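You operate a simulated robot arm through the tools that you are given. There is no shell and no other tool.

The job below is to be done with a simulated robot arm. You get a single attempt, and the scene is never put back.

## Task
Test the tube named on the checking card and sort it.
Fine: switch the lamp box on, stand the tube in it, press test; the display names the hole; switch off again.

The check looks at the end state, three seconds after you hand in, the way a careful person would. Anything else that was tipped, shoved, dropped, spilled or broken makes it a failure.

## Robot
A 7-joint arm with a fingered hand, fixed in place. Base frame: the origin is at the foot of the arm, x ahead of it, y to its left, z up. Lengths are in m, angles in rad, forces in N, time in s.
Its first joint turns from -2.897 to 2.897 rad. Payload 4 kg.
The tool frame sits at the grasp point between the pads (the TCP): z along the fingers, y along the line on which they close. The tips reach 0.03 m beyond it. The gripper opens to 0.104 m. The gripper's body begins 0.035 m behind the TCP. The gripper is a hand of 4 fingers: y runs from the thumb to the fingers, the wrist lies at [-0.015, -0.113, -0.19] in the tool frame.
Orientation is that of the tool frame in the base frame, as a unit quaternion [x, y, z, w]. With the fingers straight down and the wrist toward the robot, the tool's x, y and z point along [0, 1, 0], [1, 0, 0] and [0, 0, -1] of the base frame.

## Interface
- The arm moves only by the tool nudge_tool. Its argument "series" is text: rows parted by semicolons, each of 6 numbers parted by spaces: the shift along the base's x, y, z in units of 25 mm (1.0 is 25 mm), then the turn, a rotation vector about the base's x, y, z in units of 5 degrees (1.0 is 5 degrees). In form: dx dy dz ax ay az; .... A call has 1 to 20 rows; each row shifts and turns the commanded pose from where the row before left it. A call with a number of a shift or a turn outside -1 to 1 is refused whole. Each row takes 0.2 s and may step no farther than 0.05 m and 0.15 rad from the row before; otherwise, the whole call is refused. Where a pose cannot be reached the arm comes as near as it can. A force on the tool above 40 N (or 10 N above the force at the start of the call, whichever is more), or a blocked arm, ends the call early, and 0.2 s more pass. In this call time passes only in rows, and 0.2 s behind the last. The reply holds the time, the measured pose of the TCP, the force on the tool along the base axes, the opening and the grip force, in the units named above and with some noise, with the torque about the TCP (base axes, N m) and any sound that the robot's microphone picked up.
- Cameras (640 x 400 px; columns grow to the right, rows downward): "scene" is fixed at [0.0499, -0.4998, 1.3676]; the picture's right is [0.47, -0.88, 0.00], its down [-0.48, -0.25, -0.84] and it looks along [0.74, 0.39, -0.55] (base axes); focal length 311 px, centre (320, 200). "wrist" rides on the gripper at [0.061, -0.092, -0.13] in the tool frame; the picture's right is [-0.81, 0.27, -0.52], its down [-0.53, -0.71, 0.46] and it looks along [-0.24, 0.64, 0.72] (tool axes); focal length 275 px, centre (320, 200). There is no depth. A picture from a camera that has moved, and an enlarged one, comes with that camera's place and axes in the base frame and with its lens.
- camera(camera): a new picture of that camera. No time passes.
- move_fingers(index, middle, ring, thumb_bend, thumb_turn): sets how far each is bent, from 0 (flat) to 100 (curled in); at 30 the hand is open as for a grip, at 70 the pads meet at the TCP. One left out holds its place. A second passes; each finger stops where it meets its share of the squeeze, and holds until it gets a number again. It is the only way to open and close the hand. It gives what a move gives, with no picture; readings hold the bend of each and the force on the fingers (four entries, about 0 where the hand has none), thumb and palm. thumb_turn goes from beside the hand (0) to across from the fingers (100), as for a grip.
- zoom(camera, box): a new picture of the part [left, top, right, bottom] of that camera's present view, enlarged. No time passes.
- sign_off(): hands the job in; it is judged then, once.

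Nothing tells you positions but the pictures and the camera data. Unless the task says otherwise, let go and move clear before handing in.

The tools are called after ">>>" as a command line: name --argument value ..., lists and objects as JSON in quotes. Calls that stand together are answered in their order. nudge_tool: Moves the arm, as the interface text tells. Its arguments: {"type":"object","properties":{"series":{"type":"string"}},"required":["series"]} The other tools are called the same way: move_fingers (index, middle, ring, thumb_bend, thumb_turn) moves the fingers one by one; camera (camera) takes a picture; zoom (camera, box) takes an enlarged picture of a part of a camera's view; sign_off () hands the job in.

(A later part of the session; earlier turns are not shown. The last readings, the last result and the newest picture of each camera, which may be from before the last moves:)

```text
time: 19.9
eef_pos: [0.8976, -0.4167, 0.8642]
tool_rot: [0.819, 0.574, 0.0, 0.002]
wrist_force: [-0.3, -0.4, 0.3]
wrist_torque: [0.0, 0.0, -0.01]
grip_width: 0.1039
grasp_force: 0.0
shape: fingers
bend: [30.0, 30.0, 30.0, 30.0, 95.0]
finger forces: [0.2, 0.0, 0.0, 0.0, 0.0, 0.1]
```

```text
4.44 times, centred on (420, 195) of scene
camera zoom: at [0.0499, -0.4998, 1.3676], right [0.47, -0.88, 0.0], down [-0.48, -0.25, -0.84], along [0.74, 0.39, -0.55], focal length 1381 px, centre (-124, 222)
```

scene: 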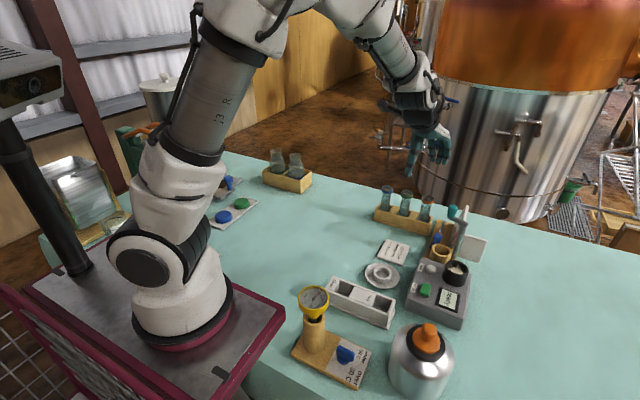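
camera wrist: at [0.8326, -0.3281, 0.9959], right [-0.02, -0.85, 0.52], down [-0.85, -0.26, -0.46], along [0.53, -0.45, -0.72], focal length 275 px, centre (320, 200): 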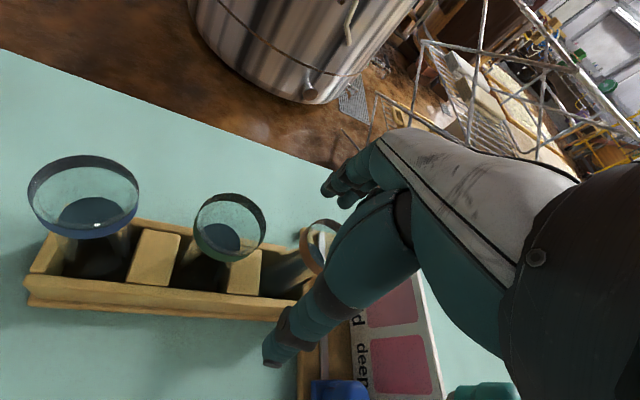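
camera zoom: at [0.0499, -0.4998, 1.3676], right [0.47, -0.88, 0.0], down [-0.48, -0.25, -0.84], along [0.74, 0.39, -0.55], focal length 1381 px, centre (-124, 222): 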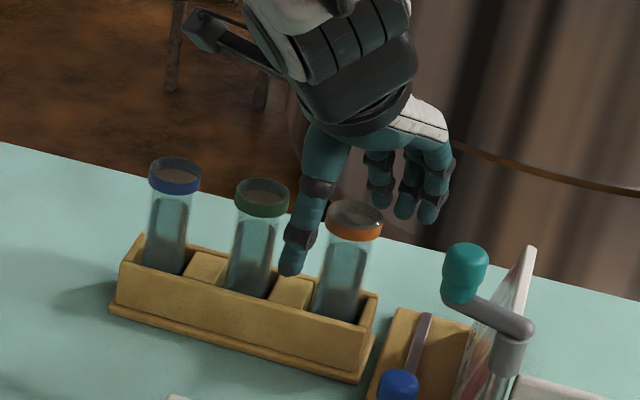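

The rim sits between the thumb and fingers. I'll lower the last 28 mm and then close the index, middle and thumb gently.

>>> nudge_tool --series "0 0 -0.4 0 0 0;0 0 -0.4 0 0 0;0 0 -0.3 0 0 0"

>>> zoom --camera "scene" --box '[370, 150, 470, 240]'

>>> camera --camera "wrist"

```text
time: 20.7
eef_pos: [0.897, -0.4162, 0.8387]
tool_rot: [0.819, 0.574, 0.001, 0.003]
wrist_force: [0.2, -0.2, 0.2]
wrist_torque: [0.0, -0.02, -0.02]
grip_width: 0.1033
grasp_force: 0.1
shape: fingers
bend: [30.0, 30.0, 30.0, 30.0, 95.0]
finger forces: [0.0, 0.0, 0.0, 0.0, 0.0, 0.0]
```

```text
4.44 times, centred on (420, 195) of scene
camera zoom: at [0.0499, -0.4998, 1.3676], right [0.47, -0.88, 0.0], down [-0.48, -0.25, -0.84], along [0.74, 0.39, -0.55], focal length 1381 px, centre (-124, 222)
```

zoom: 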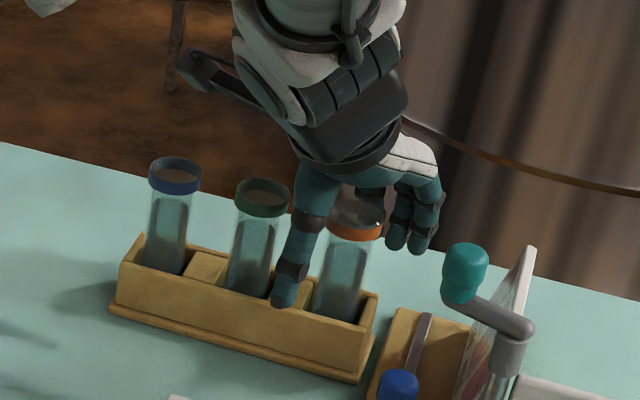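

```text
taken
camera wrist: at [0.8327, -0.3271, 0.9689], right [-0.02, -0.85, 0.52], down [-0.85, -0.26, -0.46], along [0.53, -0.45, -0.72], focal length 275 px, centre (320, 200)
```

wrist: 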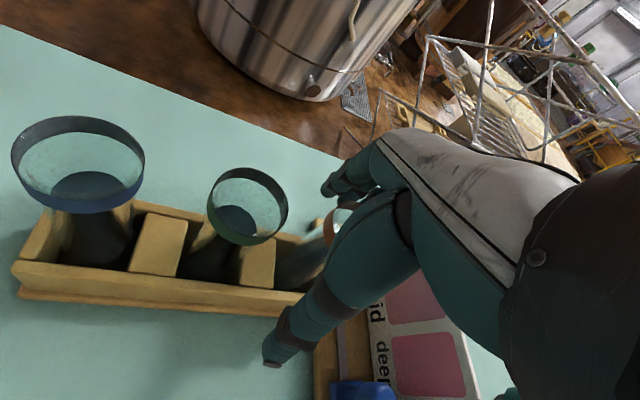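

Everything is in place around the tube, with no contact yet. I'll start closing partway.

>>> move_fingers --index 52 --middle 52 --ring 40 --thumb_bend 52

>>> zoom --camera "scene" --box '[390, 165, 460, 235]'

>>> zoom --camera "wrist" --box '[220, 140, 420, 340]'

```text
time: 21.7
eef_pos: [0.8986, -0.4172, 0.8384]
tool_rot: [0.819, 0.574, 0.001, 0.003]
wrist_force: [-0.2, 0.1, 0.0]
wrist_torque: [0.03, 0.0, -0.02]
grip_width: 0.0474
grasp_force: 0.1
shape: fingers
bend: [52.0, 52.0, 40.0, 52.0, 98.0]
finger forces: [0.0, 0.1, 0.0, 0.1, 0.1, 0.0]
```

```text
5.71 times, centred on (425, 200) of scene
camera zoom: at [0.0499, -0.4998, 1.3676], right [0.47, -0.88, 0.0], down [-0.48, -0.25, -0.84], along [0.74, 0.39, -0.55], focal length 1775 px, centre (-280, 200)
```

zoom: 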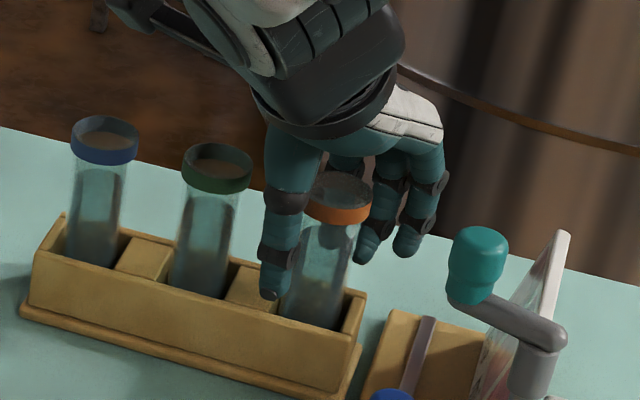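

```text
2.00 times, centred on (320, 240) of wrist
camera zoom: at [0.8326, -0.3275, 0.9688], right [-0.02, -0.85, 0.52], down [-0.85, -0.26, -0.46], along [0.53, -0.45, -0.72], focal length 551 px, centre (320, 120)
```

zoom: 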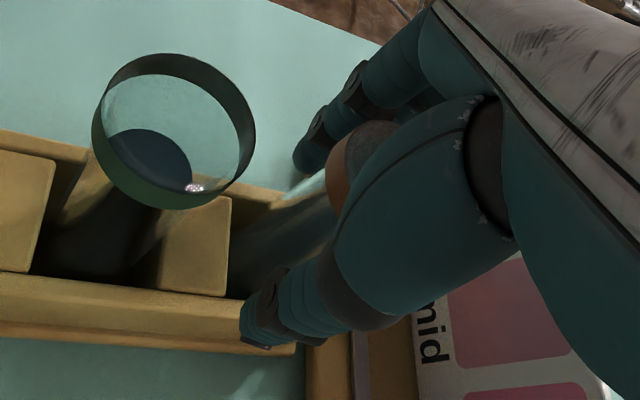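

The thumb and fingers bracket the tube evenly. Now I'll close to grip.

>>> move_fingers --index 62 --middle 62 --thumb_bend 62

>>> zoom --camera "scene" --box '[390, 165, 460, 235]'

```text
time: 22.7
eef_pos: [0.8987, -0.4157, 0.8381]
tool_rot: [0.819, 0.573, 0.0, 0.002]
wrist_force: [0.5, -0.4, 0.4]
wrist_torque: [-0.02, -0.04, 0.01]
grip_width: 0.0277
grasp_force: 3.0
shape: fingers
bend: [60.0, 60.0, 40.0, 59.0, 99.0]
finger forces: [1.3, 1.8, 0.0, 0.1, 2.5, 0.0]
```

```text
5.71 times, centred on (425, 200) of scene
camera zoom: at [0.0499, -0.4998, 1.3676], right [0.47, -0.88, 0.0], down [-0.48, -0.25, -0.84], along [0.74, 0.39, -0.55], focal length 1775 px, centre (-280, 200)
```

zoom: 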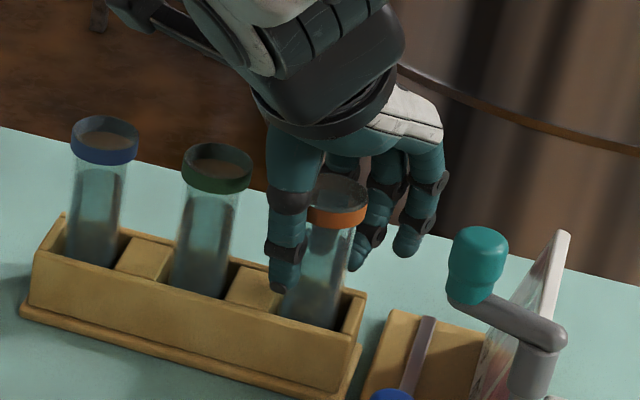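

Contact made; the tube is about 28 mm wide. I'll firm up the grip a little.

>>> move_fingers --index 66 --middle 66 --thumb_bend 66

```text
time: 23.7
eef_pos: [0.8989, -0.4165, 0.8382]
tool_rot: [0.819, 0.574, 0.002, 0.002]
wrist_force: [2.7, 0.0, 0.3]
wrist_torque: [-0.02, -0.08, -0.01]
grip_width: 0.0266
grasp_force: 6.7
shape: fingers
bend: [61.0, 61.0, 40.0, 60.0, 99.0]
finger forces: [3.3, 4.5, 0.1, 0.0, 5.2, 0.0]
```

The grip is firm at about 6.7 N. I'll lift slowly and check that the tube comes up straight.

>>> nudge_tool --series "0 0 0.2 0 0 0;0 0 0.3 0 0 0;0 0 0.4 0 0 0;0 0 0.4 0 0 0"

>>> zoom --camera "scene" --box '[380, 150, 470, 240]'

```text
time: 24.7
eef_pos: [0.8985, -0.417, 0.8703]
tool_rot: [0.82, 0.573, 0.001, 0.003]
wrist_force: [0.1, -0.2, -1.9]
wrist_torque: [0.0, -0.01, -0.01]
grip_width: 0.0261
grasp_force: 6.6
shape: fingers
bend: [61.0, 62.0, 40.0, 60.0, 99.0]
finger forces: [2.8, 3.8, 0.0, 0.0, 6.2, 0.0]
```

```text
4.44 times, centred on (425, 195) of scene
camera zoom: at [0.0499, -0.4998, 1.3676], right [0.47, -0.88, 0.0], down [-0.48, -0.25, -0.84], along [0.74, 0.39, -0.55], focal length 1381 px, centre (-147, 222)
```

zoom: 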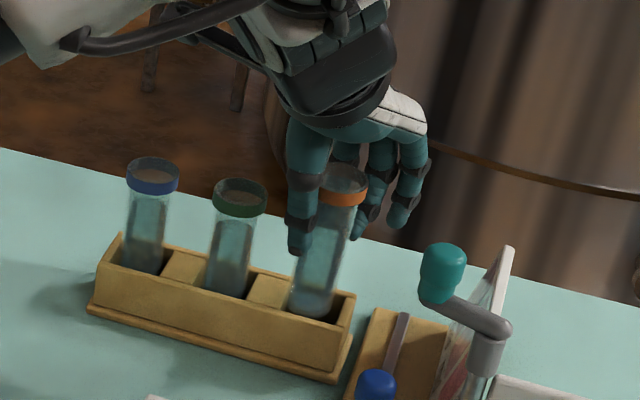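

The tube came up cleanly. I'll firm up the grip slightly, raise it to a safe travel height, and look at the lit socket to judge its depth.

>>> move_fingers --index 68 --middle 68 --thumb_bend 68

>>> nudge_tool --series "0 0 0.7 0 0 0;0 0 0.7 0 0 0;0 0 0.7 0 0 0;0 0 0.7 0 0 0;0 0 0.7 0 0 0;0 0 0.7 0 0 0;0 0 0.7 0 0 0;0 0 0.5 0 0 0"

>>> zoom --camera "scene" --box '[370, 120, 470, 240]'

>>> zoom --camera "scene" --box '[420, 240, 490, 310]'

```text
time: 25.7
eef_pos: [0.8986, -0.4152, 0.8704]
tool_rot: [0.819, 0.573, 0.001, 0.003]
wrist_force: [0.0, 0.5, -1.3]
wrist_torque: [-0.02, 0.01, 0.01]
grip_width: 0.0255
grasp_force: 8.0
shape: fingers
bend: [62.0, 63.0, 40.0, 59.0, 99.0]
finger forces: [3.6, 4.8, 0.0, 0.1, 7.9, 0.0]
```

```text
time: 27.5
eef_pos: [0.8979, -0.415, 1.0055]
tool_rot: [0.819, 0.574, 0.002, 0.002]
wrist_force: [-0.5, 0.0, -0.7]
wrist_torque: [0.0, -0.02, -0.02]
grip_width: 0.0252
grasp_force: 8.1
shape: fingers
bend: [62.0, 63.0, 40.0, 60.0, 99.0]
finger forces: [3.6, 4.9, 0.0, 0.0, 7.8, 0.0]
```

```text
3.33 times, centred on (420, 180) of scene
camera zoom: at [0.0499, -0.4998, 1.3676], right [0.47, -0.88, 0.0], down [-0.48, -0.25, -0.84], along [0.74, 0.39, -0.55], focal length 1036 px, centre (-13, 267)
```

zoom: 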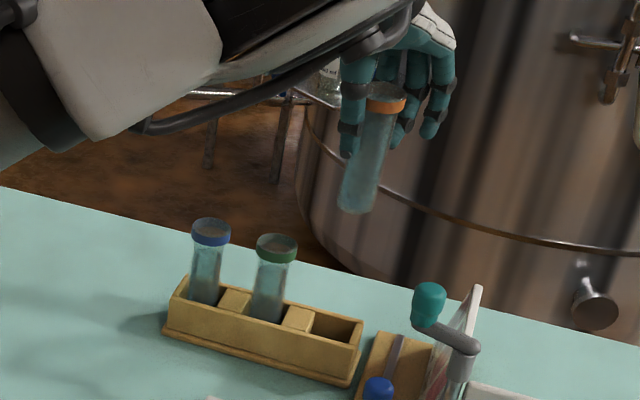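

```text
5.71 times, centred on (455, 275) of scene
camera zoom: at [0.0499, -0.4998, 1.3676], right [0.47, -0.88, 0.0], down [-0.48, -0.25, -0.84], along [0.74, 0.39, -0.55], focal length 1775 px, centre (-451, -229)
```

zoom: 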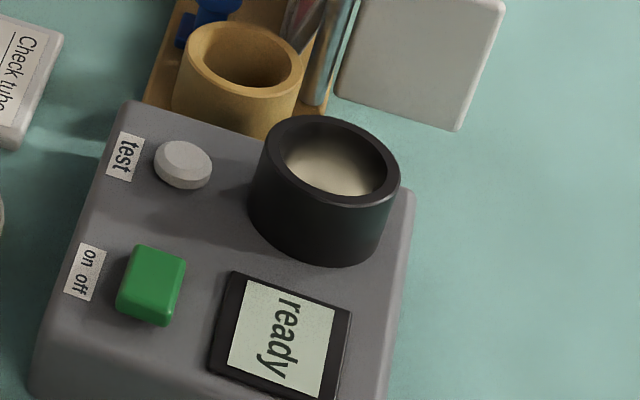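

The tube is held nearly upright, with its bottom clear of everything. I'll carry it back toward the box, high and around the lever stand, and stop where the wrist camera can see the socket.

>>> nudge_tool --series "-0.8 0 0.07 0 0 0;-0.9 0 0.07 0 0 0;-0.9 0 0.07 0 0 0;-0.9 0 0.07 0 0 0;-0.9 0 0.07 0 0 0;-0.9 0 0.07 0 0 0;-0.9 0 0.07 0 0 0;-0.9 0 0.07 0 0 0;-0.8 0 0.07 0 0 0;-0.5 -0.7 0 0 0 0;-0.4 -0.9 0 0 0 0;-0.4 -0.9 0 0 0 0;-0.4 -0.9 0 0 0 0;-0.4 -0.9 0 0 0 0;-0.4 -0.9 0 0 0 0;-0.4 -0.9 0 0 0 0;-0.3 -0.7 0 0 0 0"

>>> camera --camera "wrist"

>>> camera --camera "scene"

```text
time: 31.1
eef_pos: [0.6206, -0.5872, 1.0211]
tool_rot: [0.819, 0.574, 0.001, 0.002]
wrist_force: [-0.5, 0.6, -1.9]
wrist_torque: [-0.03, 0.02, -0.03]
grip_width: 0.0251
grasp_force: 8.2
shape: fingers
bend: [62.0, 63.0, 40.0, 60.0, 99.0]
finger forces: [3.6, 4.9, 0.0, 0.1, 7.7, 0.0]
```

```text
taken
camera wrist: at [0.5557, -0.498, 1.1523], right [-0.02, -0.85, 0.52], down [-0.85, -0.26, -0.46], along [0.53, -0.45, -0.72], focal length 275 px, centre (320, 200)
```

wrist: 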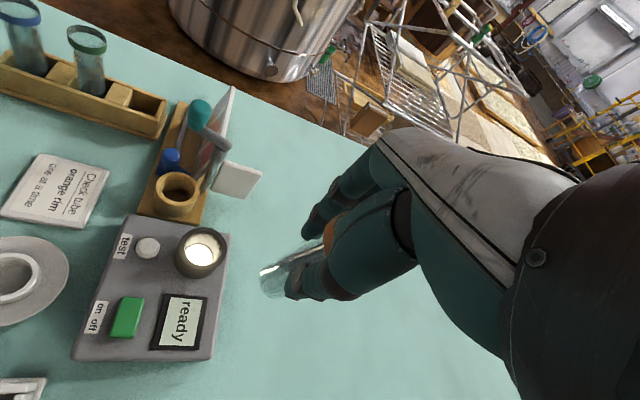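

```text
taken
```

scene: 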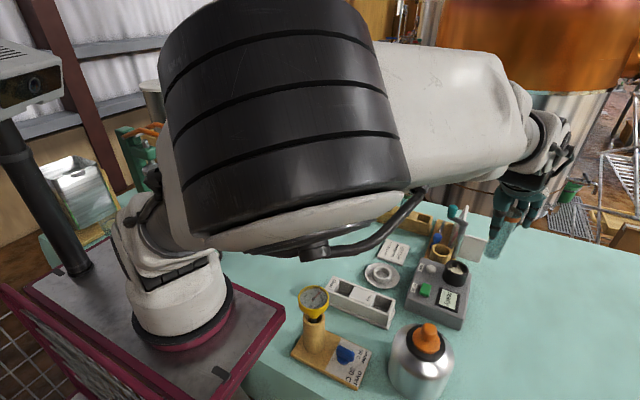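

>>> zoom --camera "wrist" --box '[90, 160, 290, 360]'

>>> zoom --camera "wrist" --box '[240, 180, 380, 320]'

>>> zoom --camera "scene" --box '[470, 150, 570, 270]'

```text
2.00 times, centred on (190, 260) of wrist
camera zoom: at [0.5557, -0.498, 1.1523], right [-0.02, -0.85, 0.52], down [-0.85, -0.26, -0.46], along [0.53, -0.45, -0.72], focal length 551 px, centre (580, 80)
```

zoom: 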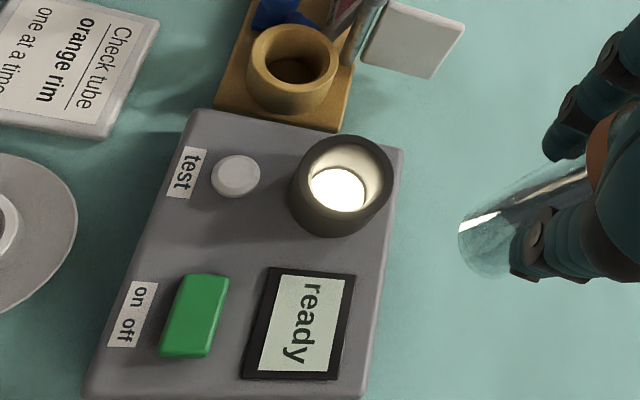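

```text
2.86 times, centred on (310, 250) of wrist
camera zoom: at [0.5557, -0.498, 1.1523], right [-0.02, -0.85, 0.52], down [-0.85, -0.26, -0.46], along [0.53, -0.45, -0.72], focal length 786 px, centre (349, 57)
```

zoom: 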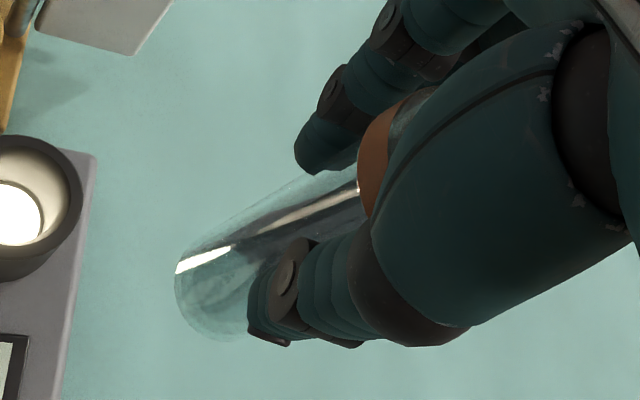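

```text
3.33 times, centred on (520, 210) of scene
camera zoom: at [0.0499, -0.4998, 1.3676], right [0.47, -0.88, 0.0], down [-0.48, -0.25, -0.84], along [0.74, 0.39, -0.55], focal length 1036 px, centre (-347, 167)
```

zoom: 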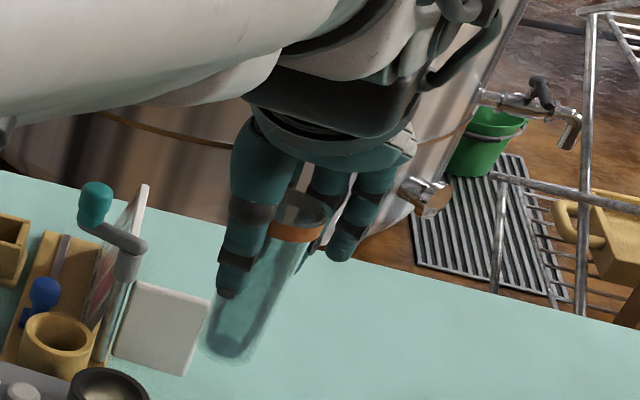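

The lamp floor sits about 30 mm below the rim, and the tube bottom hangs about 79 mm under the TCP. I take the socket centre as (0.690, -0.5415). I'll move over it and lower to just above the rim.

>>> nudge_tool --series "0.74 0.43 0 0 0 0;0.74 0.43 0 0 0 0;0.74 0.43 0 0 0 0;0.74 0.43 0 0 0 0;0 0 -0.9 0 0 0;0 0 -0.9 0 0 0;0 0 -0.9 0 0 0;0 0 -0.9 0 0 0"

>>> camera --camera "wrist"

>>> zoom --camera "wrist" --box '[200, 180, 360, 340]'

>>> zoom --camera "scene" --box '[410, 190, 510, 300]'

```text
time: 32.9
eef_pos: [0.6949, -0.543, 0.9321]
tool_rot: [0.819, 0.573, 0.002, 0.002]
wrist_force: [-0.2, 0.6, -1.5]
wrist_torque: [-0.02, 0.01, 0.0]
grip_width: 0.0253
grasp_force: 8.4
shape: fingers
bend: [63.0, 63.0, 40.0, 60.0, 99.0]
finger forces: [3.5, 5.0, 0.0, 0.1, 7.7, 0.0]
```

```text
taken
camera wrist: at [0.6292, -0.4547, 1.0621], right [-0.02, -0.85, 0.52], down [-0.85, -0.26, -0.46], along [0.53, -0.45, -0.72], focal length 275 px, centre (320, 200)
```

wrist: 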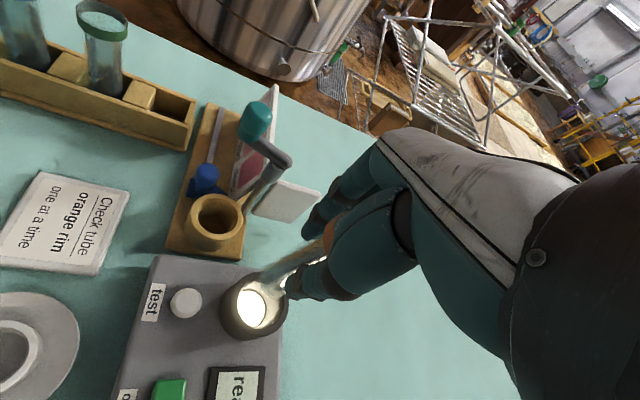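

```text
2.50 times, centred on (280, 260) of wrist
camera zoom: at [0.6292, -0.4547, 1.0621], right [-0.02, -0.85, 0.52], down [-0.85, -0.26, -0.46], along [0.53, -0.45, -0.72], focal length 688 px, centre (420, 50)
```

zoom: 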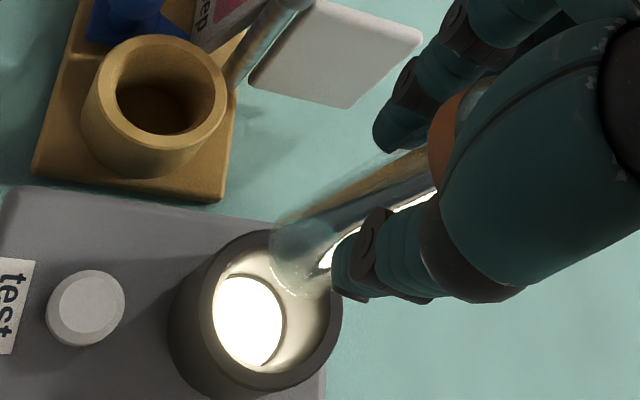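

```text
3.64 times, centred on (460, 245) of scene
camera zoom: at [0.0499, -0.4998, 1.3676], right [0.47, -0.88, 0.0], down [-0.48, -0.25, -0.84], along [0.74, 0.39, -0.55], focal length 1130 px, centre (-189, 36)
```

zoom: 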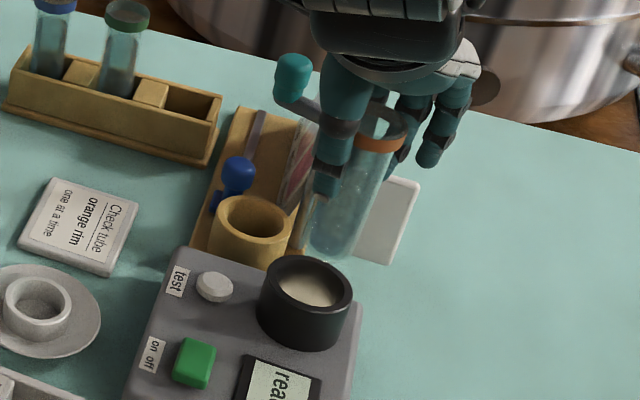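

Refining with closer views, I now put the socket axis at about (0.680, -0.541), with its rim near z 0.82 and floor near 0.80. I'll shift 10 mm toward -x, lower to just above the rim and check again.

>>> nudge_tool --series "-0.2 -0.02 0 0 0 0;-0.2 -0.02 -0.2 0 0 0;0 0 -0.4 0 0 0"

>>> zoom --camera "wrist" --box '[200, 200, 340, 340]'

>>> zoom --camera "scene" --box '[420, 220, 500, 300]'

```text
time: 33.7
eef_pos: [0.6839, -0.5437, 0.916]
tool_rot: [0.819, 0.574, 0.001, 0.002]
wrist_force: [-0.7, 0.3, -0.9]
wrist_torque: [-0.01, 0.0, -0.01]
grip_width: 0.0252
grasp_force: 7.7
shape: fingers
bend: [63.0, 63.0, 40.0, 60.0, 99.0]
finger forces: [3.6, 4.9, 0.0, 0.0, 7.6, 0.0]
```

```text
2.86 times, centred on (270, 270) of wrist
camera zoom: at [0.6188, -0.4554, 1.0471], right [-0.02, -0.85, 0.52], down [-0.85, -0.26, -0.46], along [0.53, -0.45, -0.72], focal length 786 px, centre (463, 0)
```

zoom: 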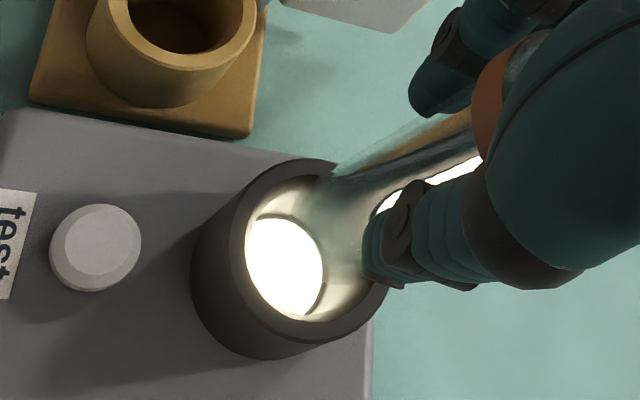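

```text
5.00 times, centred on (460, 260) of scene
camera zoom: at [0.0499, -0.4998, 1.3676], right [0.47, -0.88, 0.0], down [-0.48, -0.25, -0.84], along [0.74, 0.39, -0.55], focal length 1553 px, centre (-380, -100)
```

zoom: 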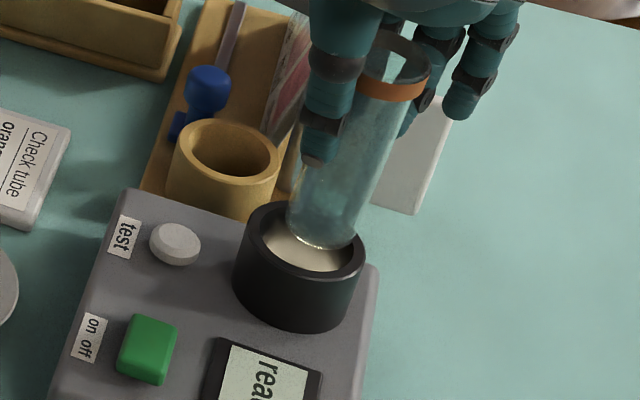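

The tube is just above the socket. I'll zoom in tighter on both views to judge the tube bottom against the socket before inserting.

>>> zoom --camera "wrist" --box '[230, 230, 310, 310]'

>>> zoom --camera "scene" --box '[440, 235, 490, 285]'

```text
5.00 times, centred on (270, 270) of wrist
camera zoom: at [0.6188, -0.4554, 1.0471], right [-0.02, -0.85, 0.52], down [-0.85, -0.26, -0.46], along [0.53, -0.45, -0.72], focal length 1376 px, centre (570, -150)
```

zoom: 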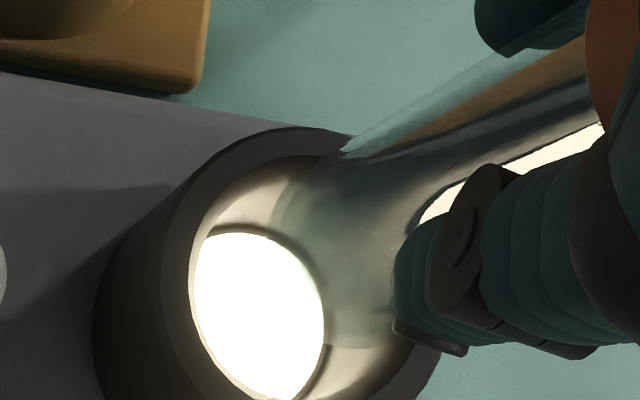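

```text
8.00 times, centred on (465, 260) of scene
camera zoom: at [0.0499, -0.4998, 1.3676], right [0.47, -0.88, 0.0], down [-0.48, -0.25, -0.84], along [0.74, 0.39, -0.55], focal length 2485 px, centre (-840, -280)
```

zoom: 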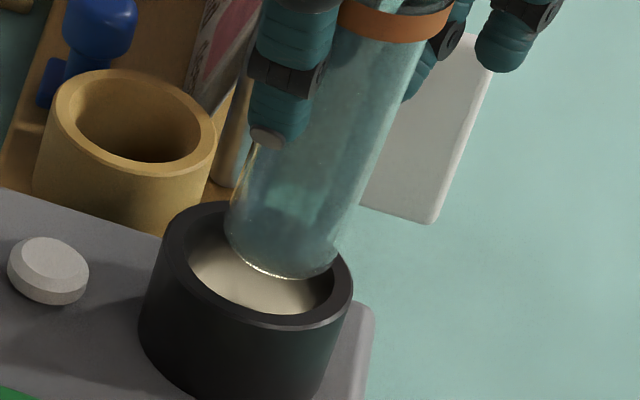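

The tube bottom appears about 5 mm too far toward -y compared with the socket. I'll shift +y slightly, lower a little and re-check.

>>> nudge_tool --series "0.05 0.2 0 0 0 0;0 0 -0.35 0 0 0"

>>> zoom --camera "wrist" --box '[220, 230, 320, 330]'

>>> zoom --camera "scene" --box '[440, 235, 490, 285]'

```text
time: 34.3
eef_pos: [0.6857, -0.5398, 0.9071]
tool_rot: [0.819, 0.574, 0.001, 0.002]
wrist_force: [-0.4, -0.2, -1.0]
wrist_torque: [0.04, 0.03, 0.04]
grip_width: 0.0255
grasp_force: 8.3
shape: fingers
bend: [63.0, 63.0, 40.0, 60.0, 99.0]
finger forces: [3.5, 4.9, 0.0, 0.1, 7.9, 0.1]
```

```text
4.00 times, centred on (270, 280) of wrist
camera zoom: at [0.6204, -0.4505, 1.0388], right [-0.02, -0.85, 0.52], down [-0.85, -0.26, -0.46], along [0.53, -0.45, -0.72], focal length 1101 px, centre (520, -120)
```

zoom: 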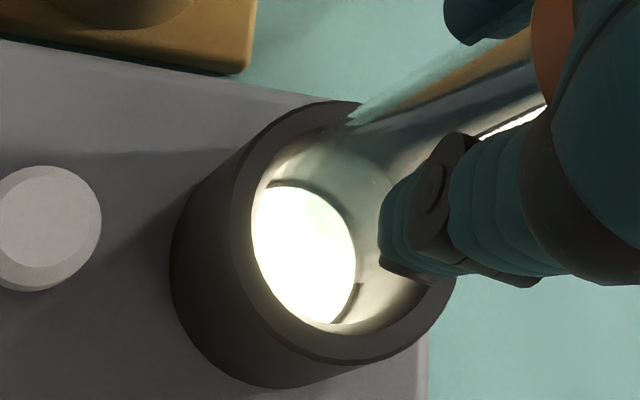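

```text
8.00 times, centred on (465, 260) of scene
camera zoom: at [0.0499, -0.4998, 1.3676], right [0.47, -0.88, 0.0], down [-0.48, -0.25, -0.84], along [0.74, 0.39, -0.55], focal length 2485 px, centre (-840, -280)
```

zoom: 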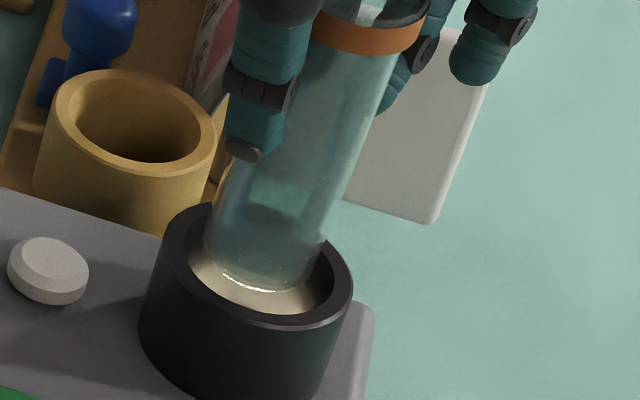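

Both views now show the tube bottom well within the socket opening. I'll lower slowly into it.

>>> nudge_tool --series "-0.06 0 -0.15 0 0 0;0 0 -0.15 0 0 0;0 0 -0.15 0 0 0;0 0 -0.15 0 0 0"

>>> zoom --camera "scene" --box '[430, 215, 500, 285]'

>>> zoom --camera "wrist" --box '[220, 230, 320, 330]'

```text
time: 35.3
eef_pos: [0.684, -0.5396, 0.8931]
tool_rot: [0.819, 0.574, 0.001, 0.003]
wrist_force: [0.1, 0.3, -1.1]
wrist_torque: [-0.01, 0.0, -0.01]
grip_width: 0.0252
grasp_force: 7.8
shape: fingers
bend: [63.0, 63.0, 40.0, 60.0, 99.0]
finger forces: [3.7, 5.1, 0.1, 0.1, 7.7, 0.1]
```

```text
5.71 times, centred on (465, 250) of scene
camera zoom: at [0.0499, -0.4998, 1.3676], right [0.47, -0.88, 0.0], down [-0.48, -0.25, -0.84], along [0.74, 0.39, -0.55], focal length 1775 px, centre (-509, -86)
```

zoom: 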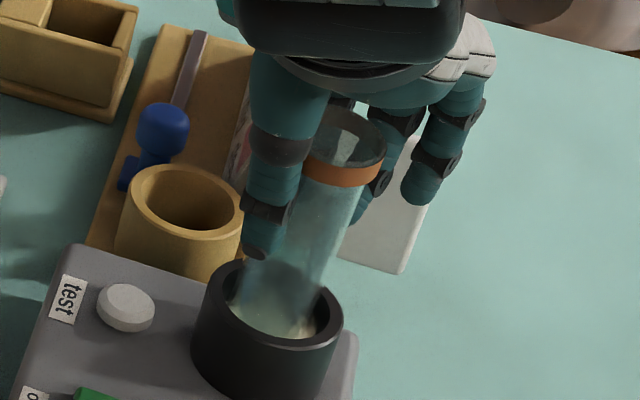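

```text
4.00 times, centred on (270, 280) of wrist
camera zoom: at [0.6187, -0.4501, 1.0236], right [-0.02, -0.85, 0.52], down [-0.85, -0.26, -0.46], along [0.53, -0.45, -0.72], focal length 1101 px, centre (520, -120)
```

zoom: 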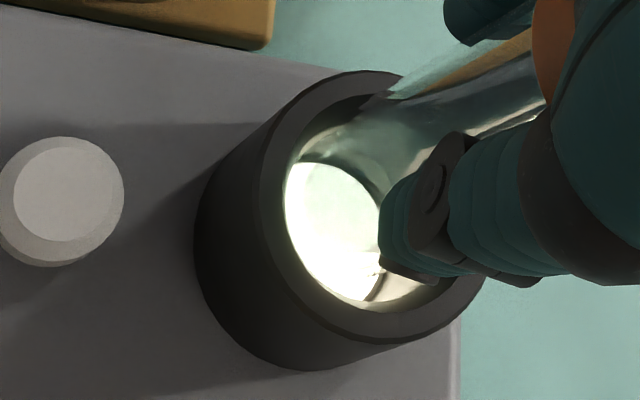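

The tube bottom is entering the socket centrally, with no contact forces. I'll continue down in small steps until it rests.

>>> nudge_tool --series "0 0 -0.12 0 0 0;0 0 -0.12 0 0 0;0 0 -0.12 0 0 0;0 0 -0.12 0 0 0"

>>> zoom --camera "scene" --box '[430, 215, 500, 285]'

```text
time: 36.3
eef_pos: [0.6833, -0.5391, 0.8817]
tool_rot: [0.819, 0.574, 0.001, 0.003]
wrist_force: [0.9, -0.1, -0.7]
wrist_torque: [-0.02, -0.01, 0.03]
grip_width: 0.0248
grasp_force: 8.2
shape: fingers
bend: [63.0, 63.0, 40.0, 60.0, 99.0]
finger forces: [3.6, 5.0, 0.1, 0.0, 7.7, 0.0]
```

```text
5.71 times, centred on (465, 250) of scene
camera zoom: at [0.0499, -0.4998, 1.3676], right [0.47, -0.88, 0.0], down [-0.48, -0.25, -0.84], along [0.74, 0.39, -0.55], focal length 1775 px, centre (-509, -86)
```

zoom: 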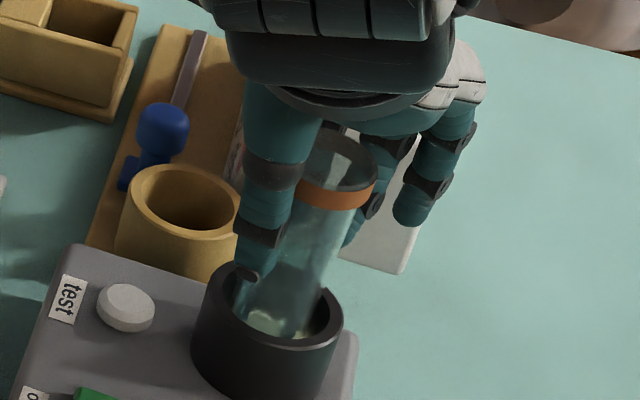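

Still free. I'll go on in smaller steps, watching the vertical force.

>>> nudge_tool --series "0 0 -0.12 0 0 0;0 0 -0.12 0 0 0"

```text
time: 36.9
eef_pos: [0.6847, -0.5393, 0.8753]
tool_rot: [0.819, 0.574, 0.002, 0.003]
wrist_force: [0.5, 0.8, 3.3]
wrist_torque: [0.05, 0.04, 0.01]
grip_width: 0.025
grasp_force: 8.6
shape: fingers
bend: [63.0, 63.0, 40.0, 60.0, 99.0]
finger forces: [4.0, 5.3, 0.0, 0.1, 8.2, 0.0]
```

The vertical force rose to about +3 N, so the tube has touched something. I'll check that it's on the socket floor before releasing.

>>> zoom --camera "scene" --box '[435, 215, 495, 285]'

>>> zoom --camera "wrist" --box '[220, 210, 340, 330]'

```text
5.71 times, centred on (465, 250) of scene
camera zoom: at [0.0499, -0.4998, 1.3676], right [0.47, -0.88, 0.0], down [-0.48, -0.25, -0.84], along [0.74, 0.39, -0.55], focal length 1775 px, centre (-509, -86)
```

zoom: 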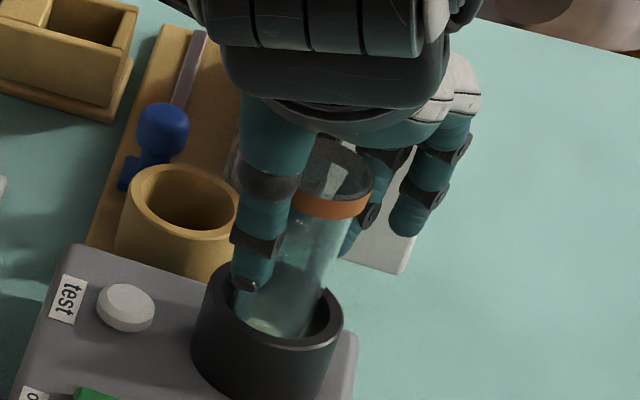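

```text
3.33 times, centred on (280, 270) of wrist
camera zoom: at [0.6186, -0.4501, 1.0055], right [-0.02, -0.85, 0.52], down [-0.85, -0.26, -0.46], along [0.53, -0.45, -0.72], focal length 918 px, centre (453, -33)
```

zoom: 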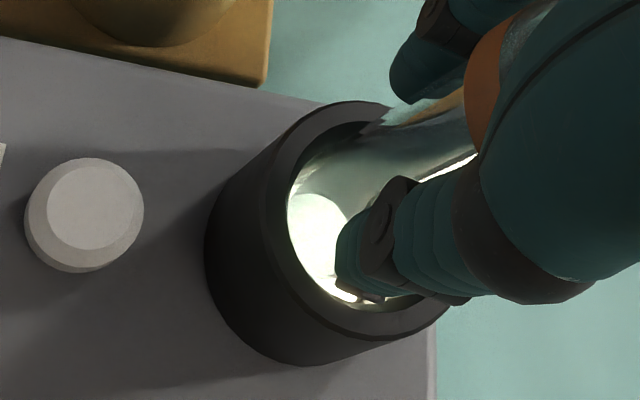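

The tube is standing inside the socket on its floor. I'll release gently in stages.

>>> move_fingers --index 59 --middle 59 --thumb_bend 57

>>> move_fingers --index 50 --middle 50 --thumb_bend 50 --ring 36

>>> zoom --camera "scene" --box '[430, 205, 510, 285]'

>>> zoom --camera "wrist" --box '[220, 190, 360, 330]'

```text
time: 37.9
eef_pos: [0.6838, -0.5405, 0.8742]
tool_rot: [0.819, 0.574, 0.001, 0.003]
wrist_force: [0.0, 0.4, 0.1]
wrist_torque: [-0.02, -0.01, -0.01]
grip_width: 0.0323
grasp_force: 0.0
shape: fingers
bend: [59.0, 59.0, 40.0, 56.0, 99.0]
finger forces: [0.0, 0.0, 0.1, 0.0, 0.0, 0.1]
```

```text
time: 38.9
eef_pos: [0.684, -0.5388, 0.8739]
tool_rot: [0.819, 0.574, 0.0, 0.003]
wrist_force: [-0.2, 1.2, 0.5]
wrist_torque: [0.0, 0.0, -0.02]
grip_width: 0.0515
grasp_force: 0.2
shape: fingers
bend: [50.0, 50.0, 36.0, 50.0, 98.0]
finger forces: [0.0, 0.0, 0.0, 0.1, 0.1, 0.1]
```

```text
5.00 times, centred on (470, 245) of scene
camera zoom: at [0.0499, -0.4998, 1.3676], right [0.47, -0.88, 0.0], down [-0.48, -0.25, -0.84], along [0.74, 0.39, -0.55], focal length 1553 px, centre (-430, -25)
```

zoom: 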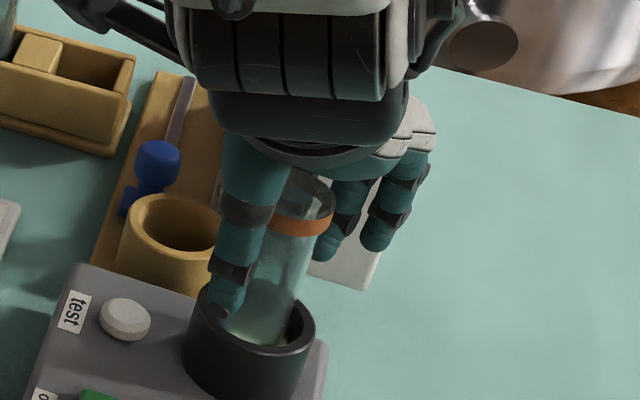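

```text
2.86 times, centred on (290, 260) of wrist
camera zoom: at [0.6185, -0.4502, 1.0053], right [-0.02, -0.85, 0.52], down [-0.85, -0.26, -0.46], along [0.53, -0.45, -0.72], focal length 786 px, centre (406, 29)
```

zoom: 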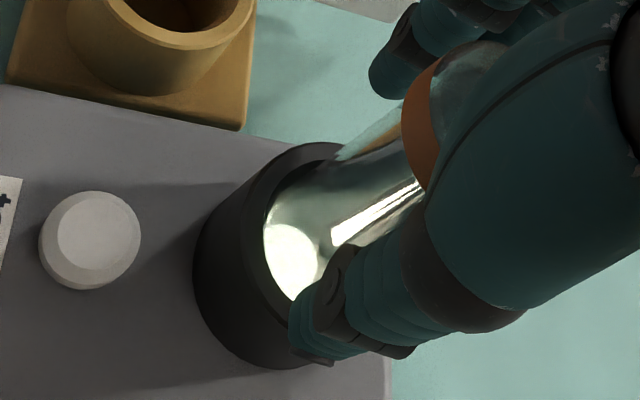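

Released, and the tube stays standing. I'll open fully and rise straight up.

>>> move_fingers --index 30 --middle 30 --ring 30 --thumb_bend 30

>>> nudge_tool --series "0 0 0.4 0 0 0;0 0 0.6 0 0 0;0 0 0.8 0 0 0;0 0 1 0 0 0;0 0 1 0 0 0;0 0 1 0 0 0;0 0 1 0 0 0"

>>> camera --camera "wrist"

>>> zoom --camera "scene" --box '[380, 190, 500, 330]'

```text
time: 39.9
eef_pos: [0.6839, -0.5404, 0.874]
tool_rot: [0.819, 0.574, 0.001, 0.003]
wrist_force: [-0.2, -0.8, -0.7]
wrist_torque: [0.01, 0.03, -0.01]
grip_width: 0.1029
grasp_force: 0.0
shape: fingers
bend: [30.0, 30.0, 30.0, 30.0, 96.0]
finger forces: [0.0, 0.0, 0.1, 0.0, 0.1, 0.0]
```

```text
time: 41.5
eef_pos: [0.6835, -0.5387, 1.0196]
tool_rot: [0.819, 0.574, 0.001, 0.003]
wrist_force: [0.2, 0.2, 0.8]
wrist_torque: [0.03, 0.01, -0.01]
grip_width: 0.103
grasp_force: 0.0
shape: fingers
bend: [30.0, 30.0, 30.0, 30.0, 96.0]
finger forces: [0.0, 0.0, 0.0, 0.0, 0.0, 0.0]
```

```text
taken
camera wrist: at [0.6181, -0.4498, 1.1509], right [-0.02, -0.85, 0.52], down [-0.85, -0.26, -0.46], along [0.53, -0.45, -0.72], focal length 275 px, centre (320, 200)
```

wrist: 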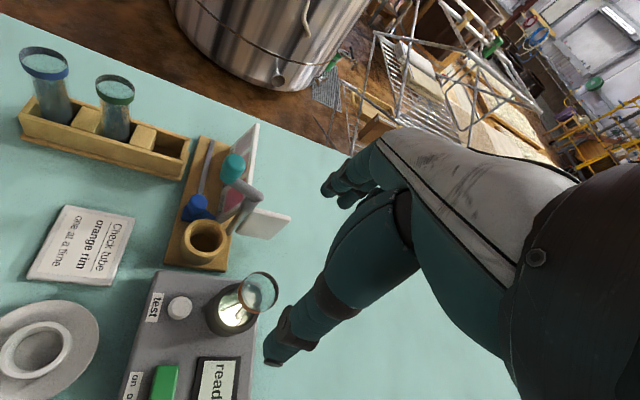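

```text
2.86 times, centred on (440, 260) of scene
camera zoom: at [0.0499, -0.4998, 1.3676], right [0.47, -0.88, 0.0], down [-0.48, -0.25, -0.84], along [0.74, 0.39, -0.55], focal length 888 px, centre (-23, 29)
```

zoom: 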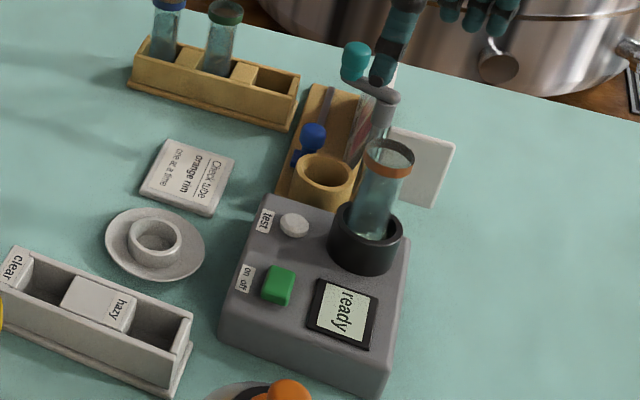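

The tube stands in the socket and the display still shows "ready". To press "test" without brushing the tube, I'll move off to the +y side, turn the hand so its fingers face -y, and make a pointing shape to calibrate.

>>> nudge_tool --series "-0.21 0.463 0.133 0 0 -1;-0.21 0.463 0.133 0 0 -1;-0.21 0.463 0.133 0 0 -1;-0.21 0.463 0.133 0 0 -1;-0.21 0.463 0.133 0 0 -1;-0.21 0.463 0.133 0 0 -1;-0.21 0.463 0.133 0 0 -1;-0.21 0.463 0.133 0 0 -1;-0.21 0.463 0.133 0 0 -1;-0.21 0.463 0.133 0 0 -1;-0.21 0.463 0.133 0 0 -1;-0.21 0.463 0.133 0 0 -1"

>>> move_fingers --index 15 --middle 100 --ring 100 --thumb_bend 30

>>> camera --camera "wrist"

>>> camera --camera "scene"

```text
time: 44.1
eef_pos: [0.621, -0.4017, 1.0602]
tool_rot: [0.996, 0.086, 0.0, 0.002]
wrist_force: [0.1, 0.1, 0.1]
wrist_torque: [-0.02, -0.01, -0.02]
grip_width: 0.103
grasp_force: 0.1
shape: fingers
bend: [30.0, 30.0, 30.0, 30.0, 96.0]
finger forces: [0.0, 0.0, 0.0, 0.0, 0.1, 0.0]
```

```text
time: 45.1
eef_pos: [0.621, -0.4007, 1.0586]
tool_rot: [0.996, 0.088, 0.0, 0.003]
wrist_force: [1.0, -0.2, 0.0]
wrist_torque: [0.02, 0.0, -0.01]
grip_width: 0.1242
grasp_force: 0.0
shape: fingers
bend: [15.0, 100.0, 100.0, 30.0, 96.0]
finger forces: [0.0, 0.1, 0.0, 0.1, 0.0, 0.0]
```

```text
taken
camera wrist: at [0.6668, -0.2989, 1.1903], right [-0.75, -0.41, 0.52], down [-0.65, 0.61, -0.46], along [-0.13, -0.68, -0.72], focal length 275 px, centre (320, 200)
```

wrist: 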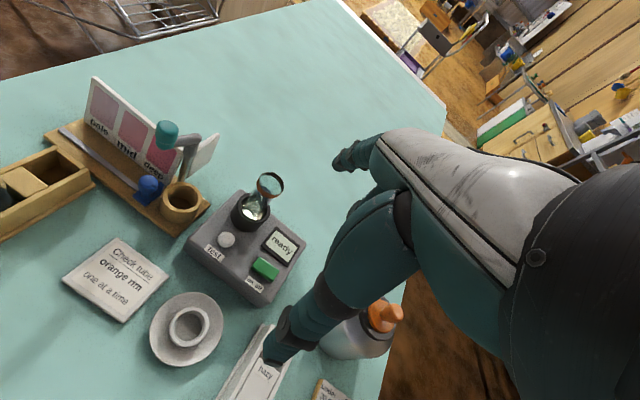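

```text
taken
```

scene: 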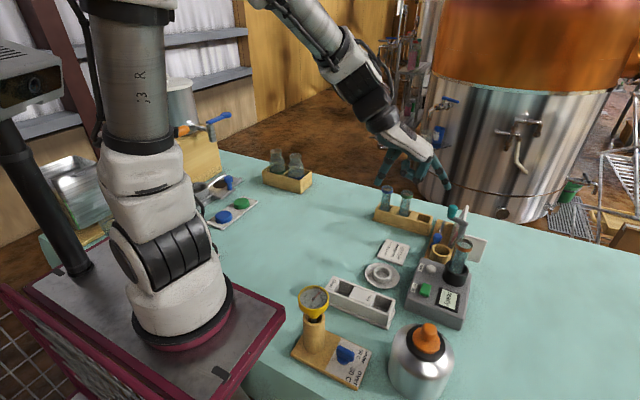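

The yaw works and the view is clear. I'll zoom in to locate the index tip in both cameras.

>>> zoom --camera "wrist" --box '[310, 120, 410, 200]'

>>> zoom --camera "scene" --box '[370, 110, 470, 200]'

>>> zoom --camera "wrist" --box '[170, 160, 320, 310]'

```text
5.00 times, centred on (360, 160) of wrist
camera zoom: at [0.6668, -0.2989, 1.1903], right [-0.75, -0.41, 0.52], down [-0.65, 0.61, -0.46], along [-0.13, -0.68, -0.72], focal length 1376 px, centre (120, 400)
```

zoom: 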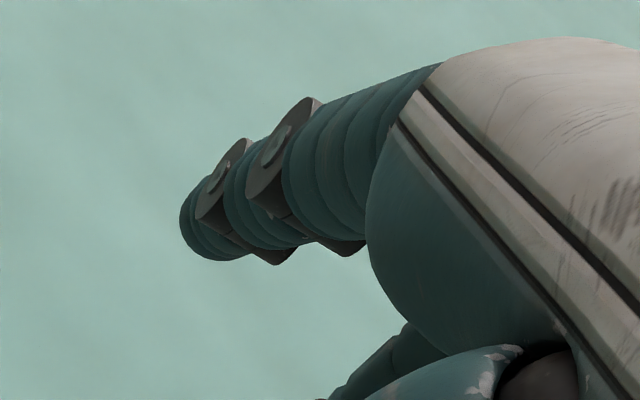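

```text
4.44 times, centred on (420, 155) of scene
camera zoom: at [0.0499, -0.4998, 1.3676], right [0.47, -0.88, 0.0], down [-0.48, -0.25, -0.84], along [0.74, 0.39, -0.55], focal length 1381 px, centre (-124, 400)
```

zoom: 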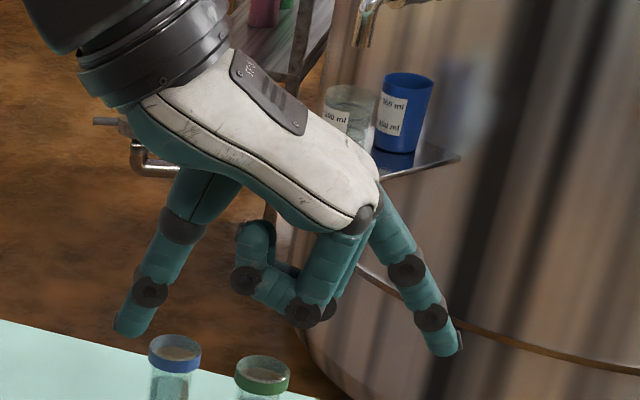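

```text
2.67 times, centred on (245, 235) of wrist
camera zoom: at [0.6668, -0.2989, 1.1903], right [-0.75, -0.41, 0.52], down [-0.65, 0.61, -0.46], along [-0.13, -0.68, -0.72], focal length 734 px, centre (520, 107)
```

zoom: 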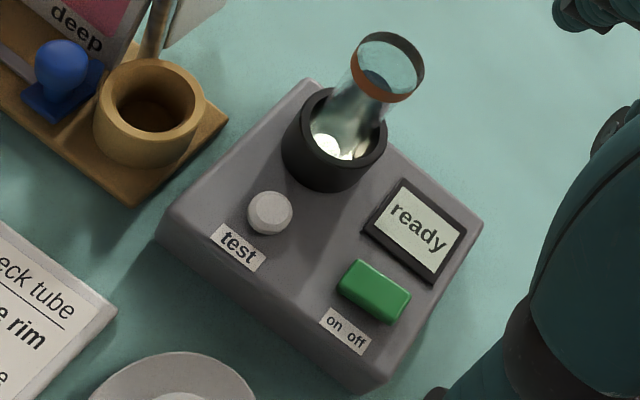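

The index tip triangulates very consistently: tool (0.012, 0.077, 0.014) at bend 15. I'll tilt the hand 20 degrees so the index points straight down, and hover over the test button at (0.680, -0.486).

>>> nudge_tool --series "0.355 -0.208 -0.59 0.98 0.174 0;0.355 -0.208 -0.59 0.98 0.174 0;0.355 -0.208 -0.59 0.98 0.174 0;0.355 -0.208 -0.59 0.98 0.174 0"

>>> camera --camera "wrist"

>>> zoom --camera "scene" --box '[380, 130, 500, 290]'

```text
time: 46.1
eef_pos: [0.6564, -0.4205, 0.9999]
tool_rot: [0.982, 0.086, -0.017, -0.17]
wrist_force: [0.0, -0.3, -0.4]
wrist_torque: [0.01, 0.01, 0.01]
grip_width: 0.1243
grasp_force: 0.1
shape: fingers
bend: [15.0, 100.0, 100.0, 30.0, 96.0]
finger forces: [0.1, 0.0, 0.0, 0.0, 0.0, 0.0]
```

```text
taken
camera wrist: at [0.7111, -0.3686, 1.1544], right [-0.72, -0.57, 0.4], down [-0.67, 0.72, -0.19], along [-0.18, -0.4, -0.9], focal length 275 px, centre (320, 200)
```

wrist: 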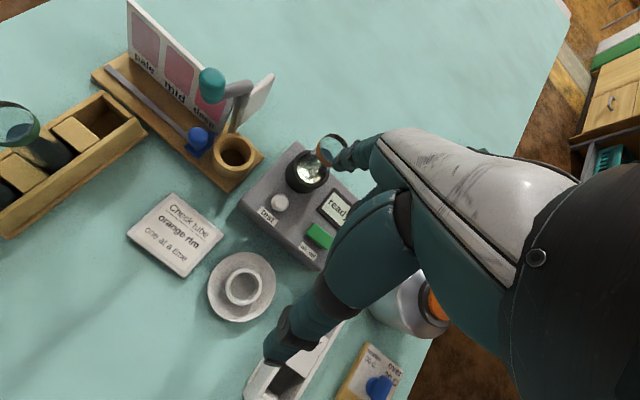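

```text
2.50 times, centred on (440, 210) of scene
camera zoom: at [0.0499, -0.4998, 1.3676], right [0.47, -0.88, 0.0], down [-0.48, -0.25, -0.84], along [0.74, 0.39, -0.55], focal length 777 px, centre (20, 175)
```

zoom: 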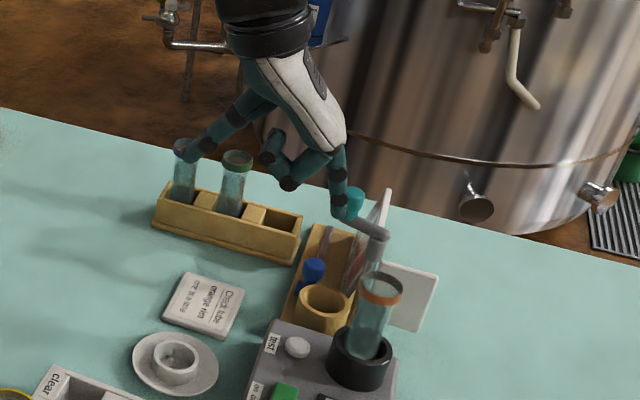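

The index points straight down and the projection checks out. I'll descend most of the way and check again.

>>> nudge_tool --series "0 0 -1 0 0 0;0 0 -1 0 0 0;0 0 -1 0 0 0;0 0 -1 0 0 0;0 0 -1 0 0 0"

>>> zoom --camera "scene" --box '[390, 190, 500, 300]'

>>> zoom --camera "wrist" --box '[240, 100, 400, 260]'

```text
time: 47.3
eef_pos: [0.6558, -0.4213, 0.8749]
tool_rot: [0.981, 0.087, -0.016, -0.17]
wrist_force: [0.1, 0.5, 0.1]
wrist_torque: [0.0, 0.04, 0.0]
grip_width: 0.1248
grasp_force: 0.0
shape: fingers
bend: [15.0, 100.0, 100.0, 30.0, 96.0]
finger forces: [0.0, 0.0, 0.0, 0.0, 0.1, 0.0]
```

```text
3.64 times, centred on (445, 245) of scene
camera zoom: at [0.0499, -0.4998, 1.3676], right [0.47, -0.88, 0.0], down [-0.48, -0.25, -0.84], along [0.74, 0.39, -0.55], focal length 1130 px, centre (-134, 36)
```

zoom: 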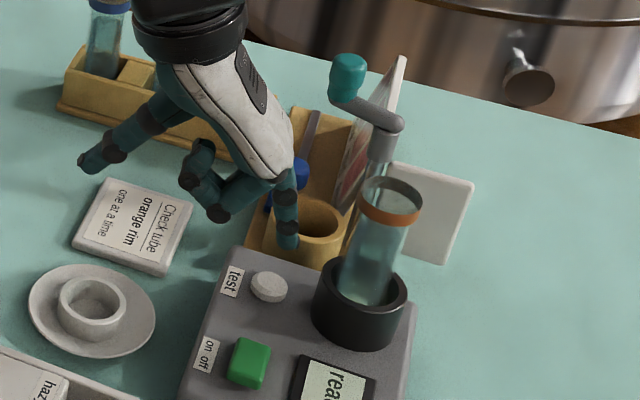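

```text
2.50 times, centred on (320, 180) of wrist
camera zoom: at [0.7108, -0.3685, 1.03], right [-0.72, -0.57, 0.4], down [-0.67, 0.72, -0.19], along [-0.18, -0.4, -0.9], focal length 688 px, centre (320, 250)
```

zoom: 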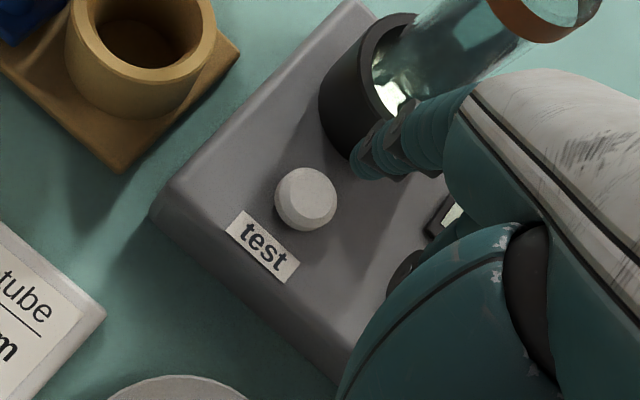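

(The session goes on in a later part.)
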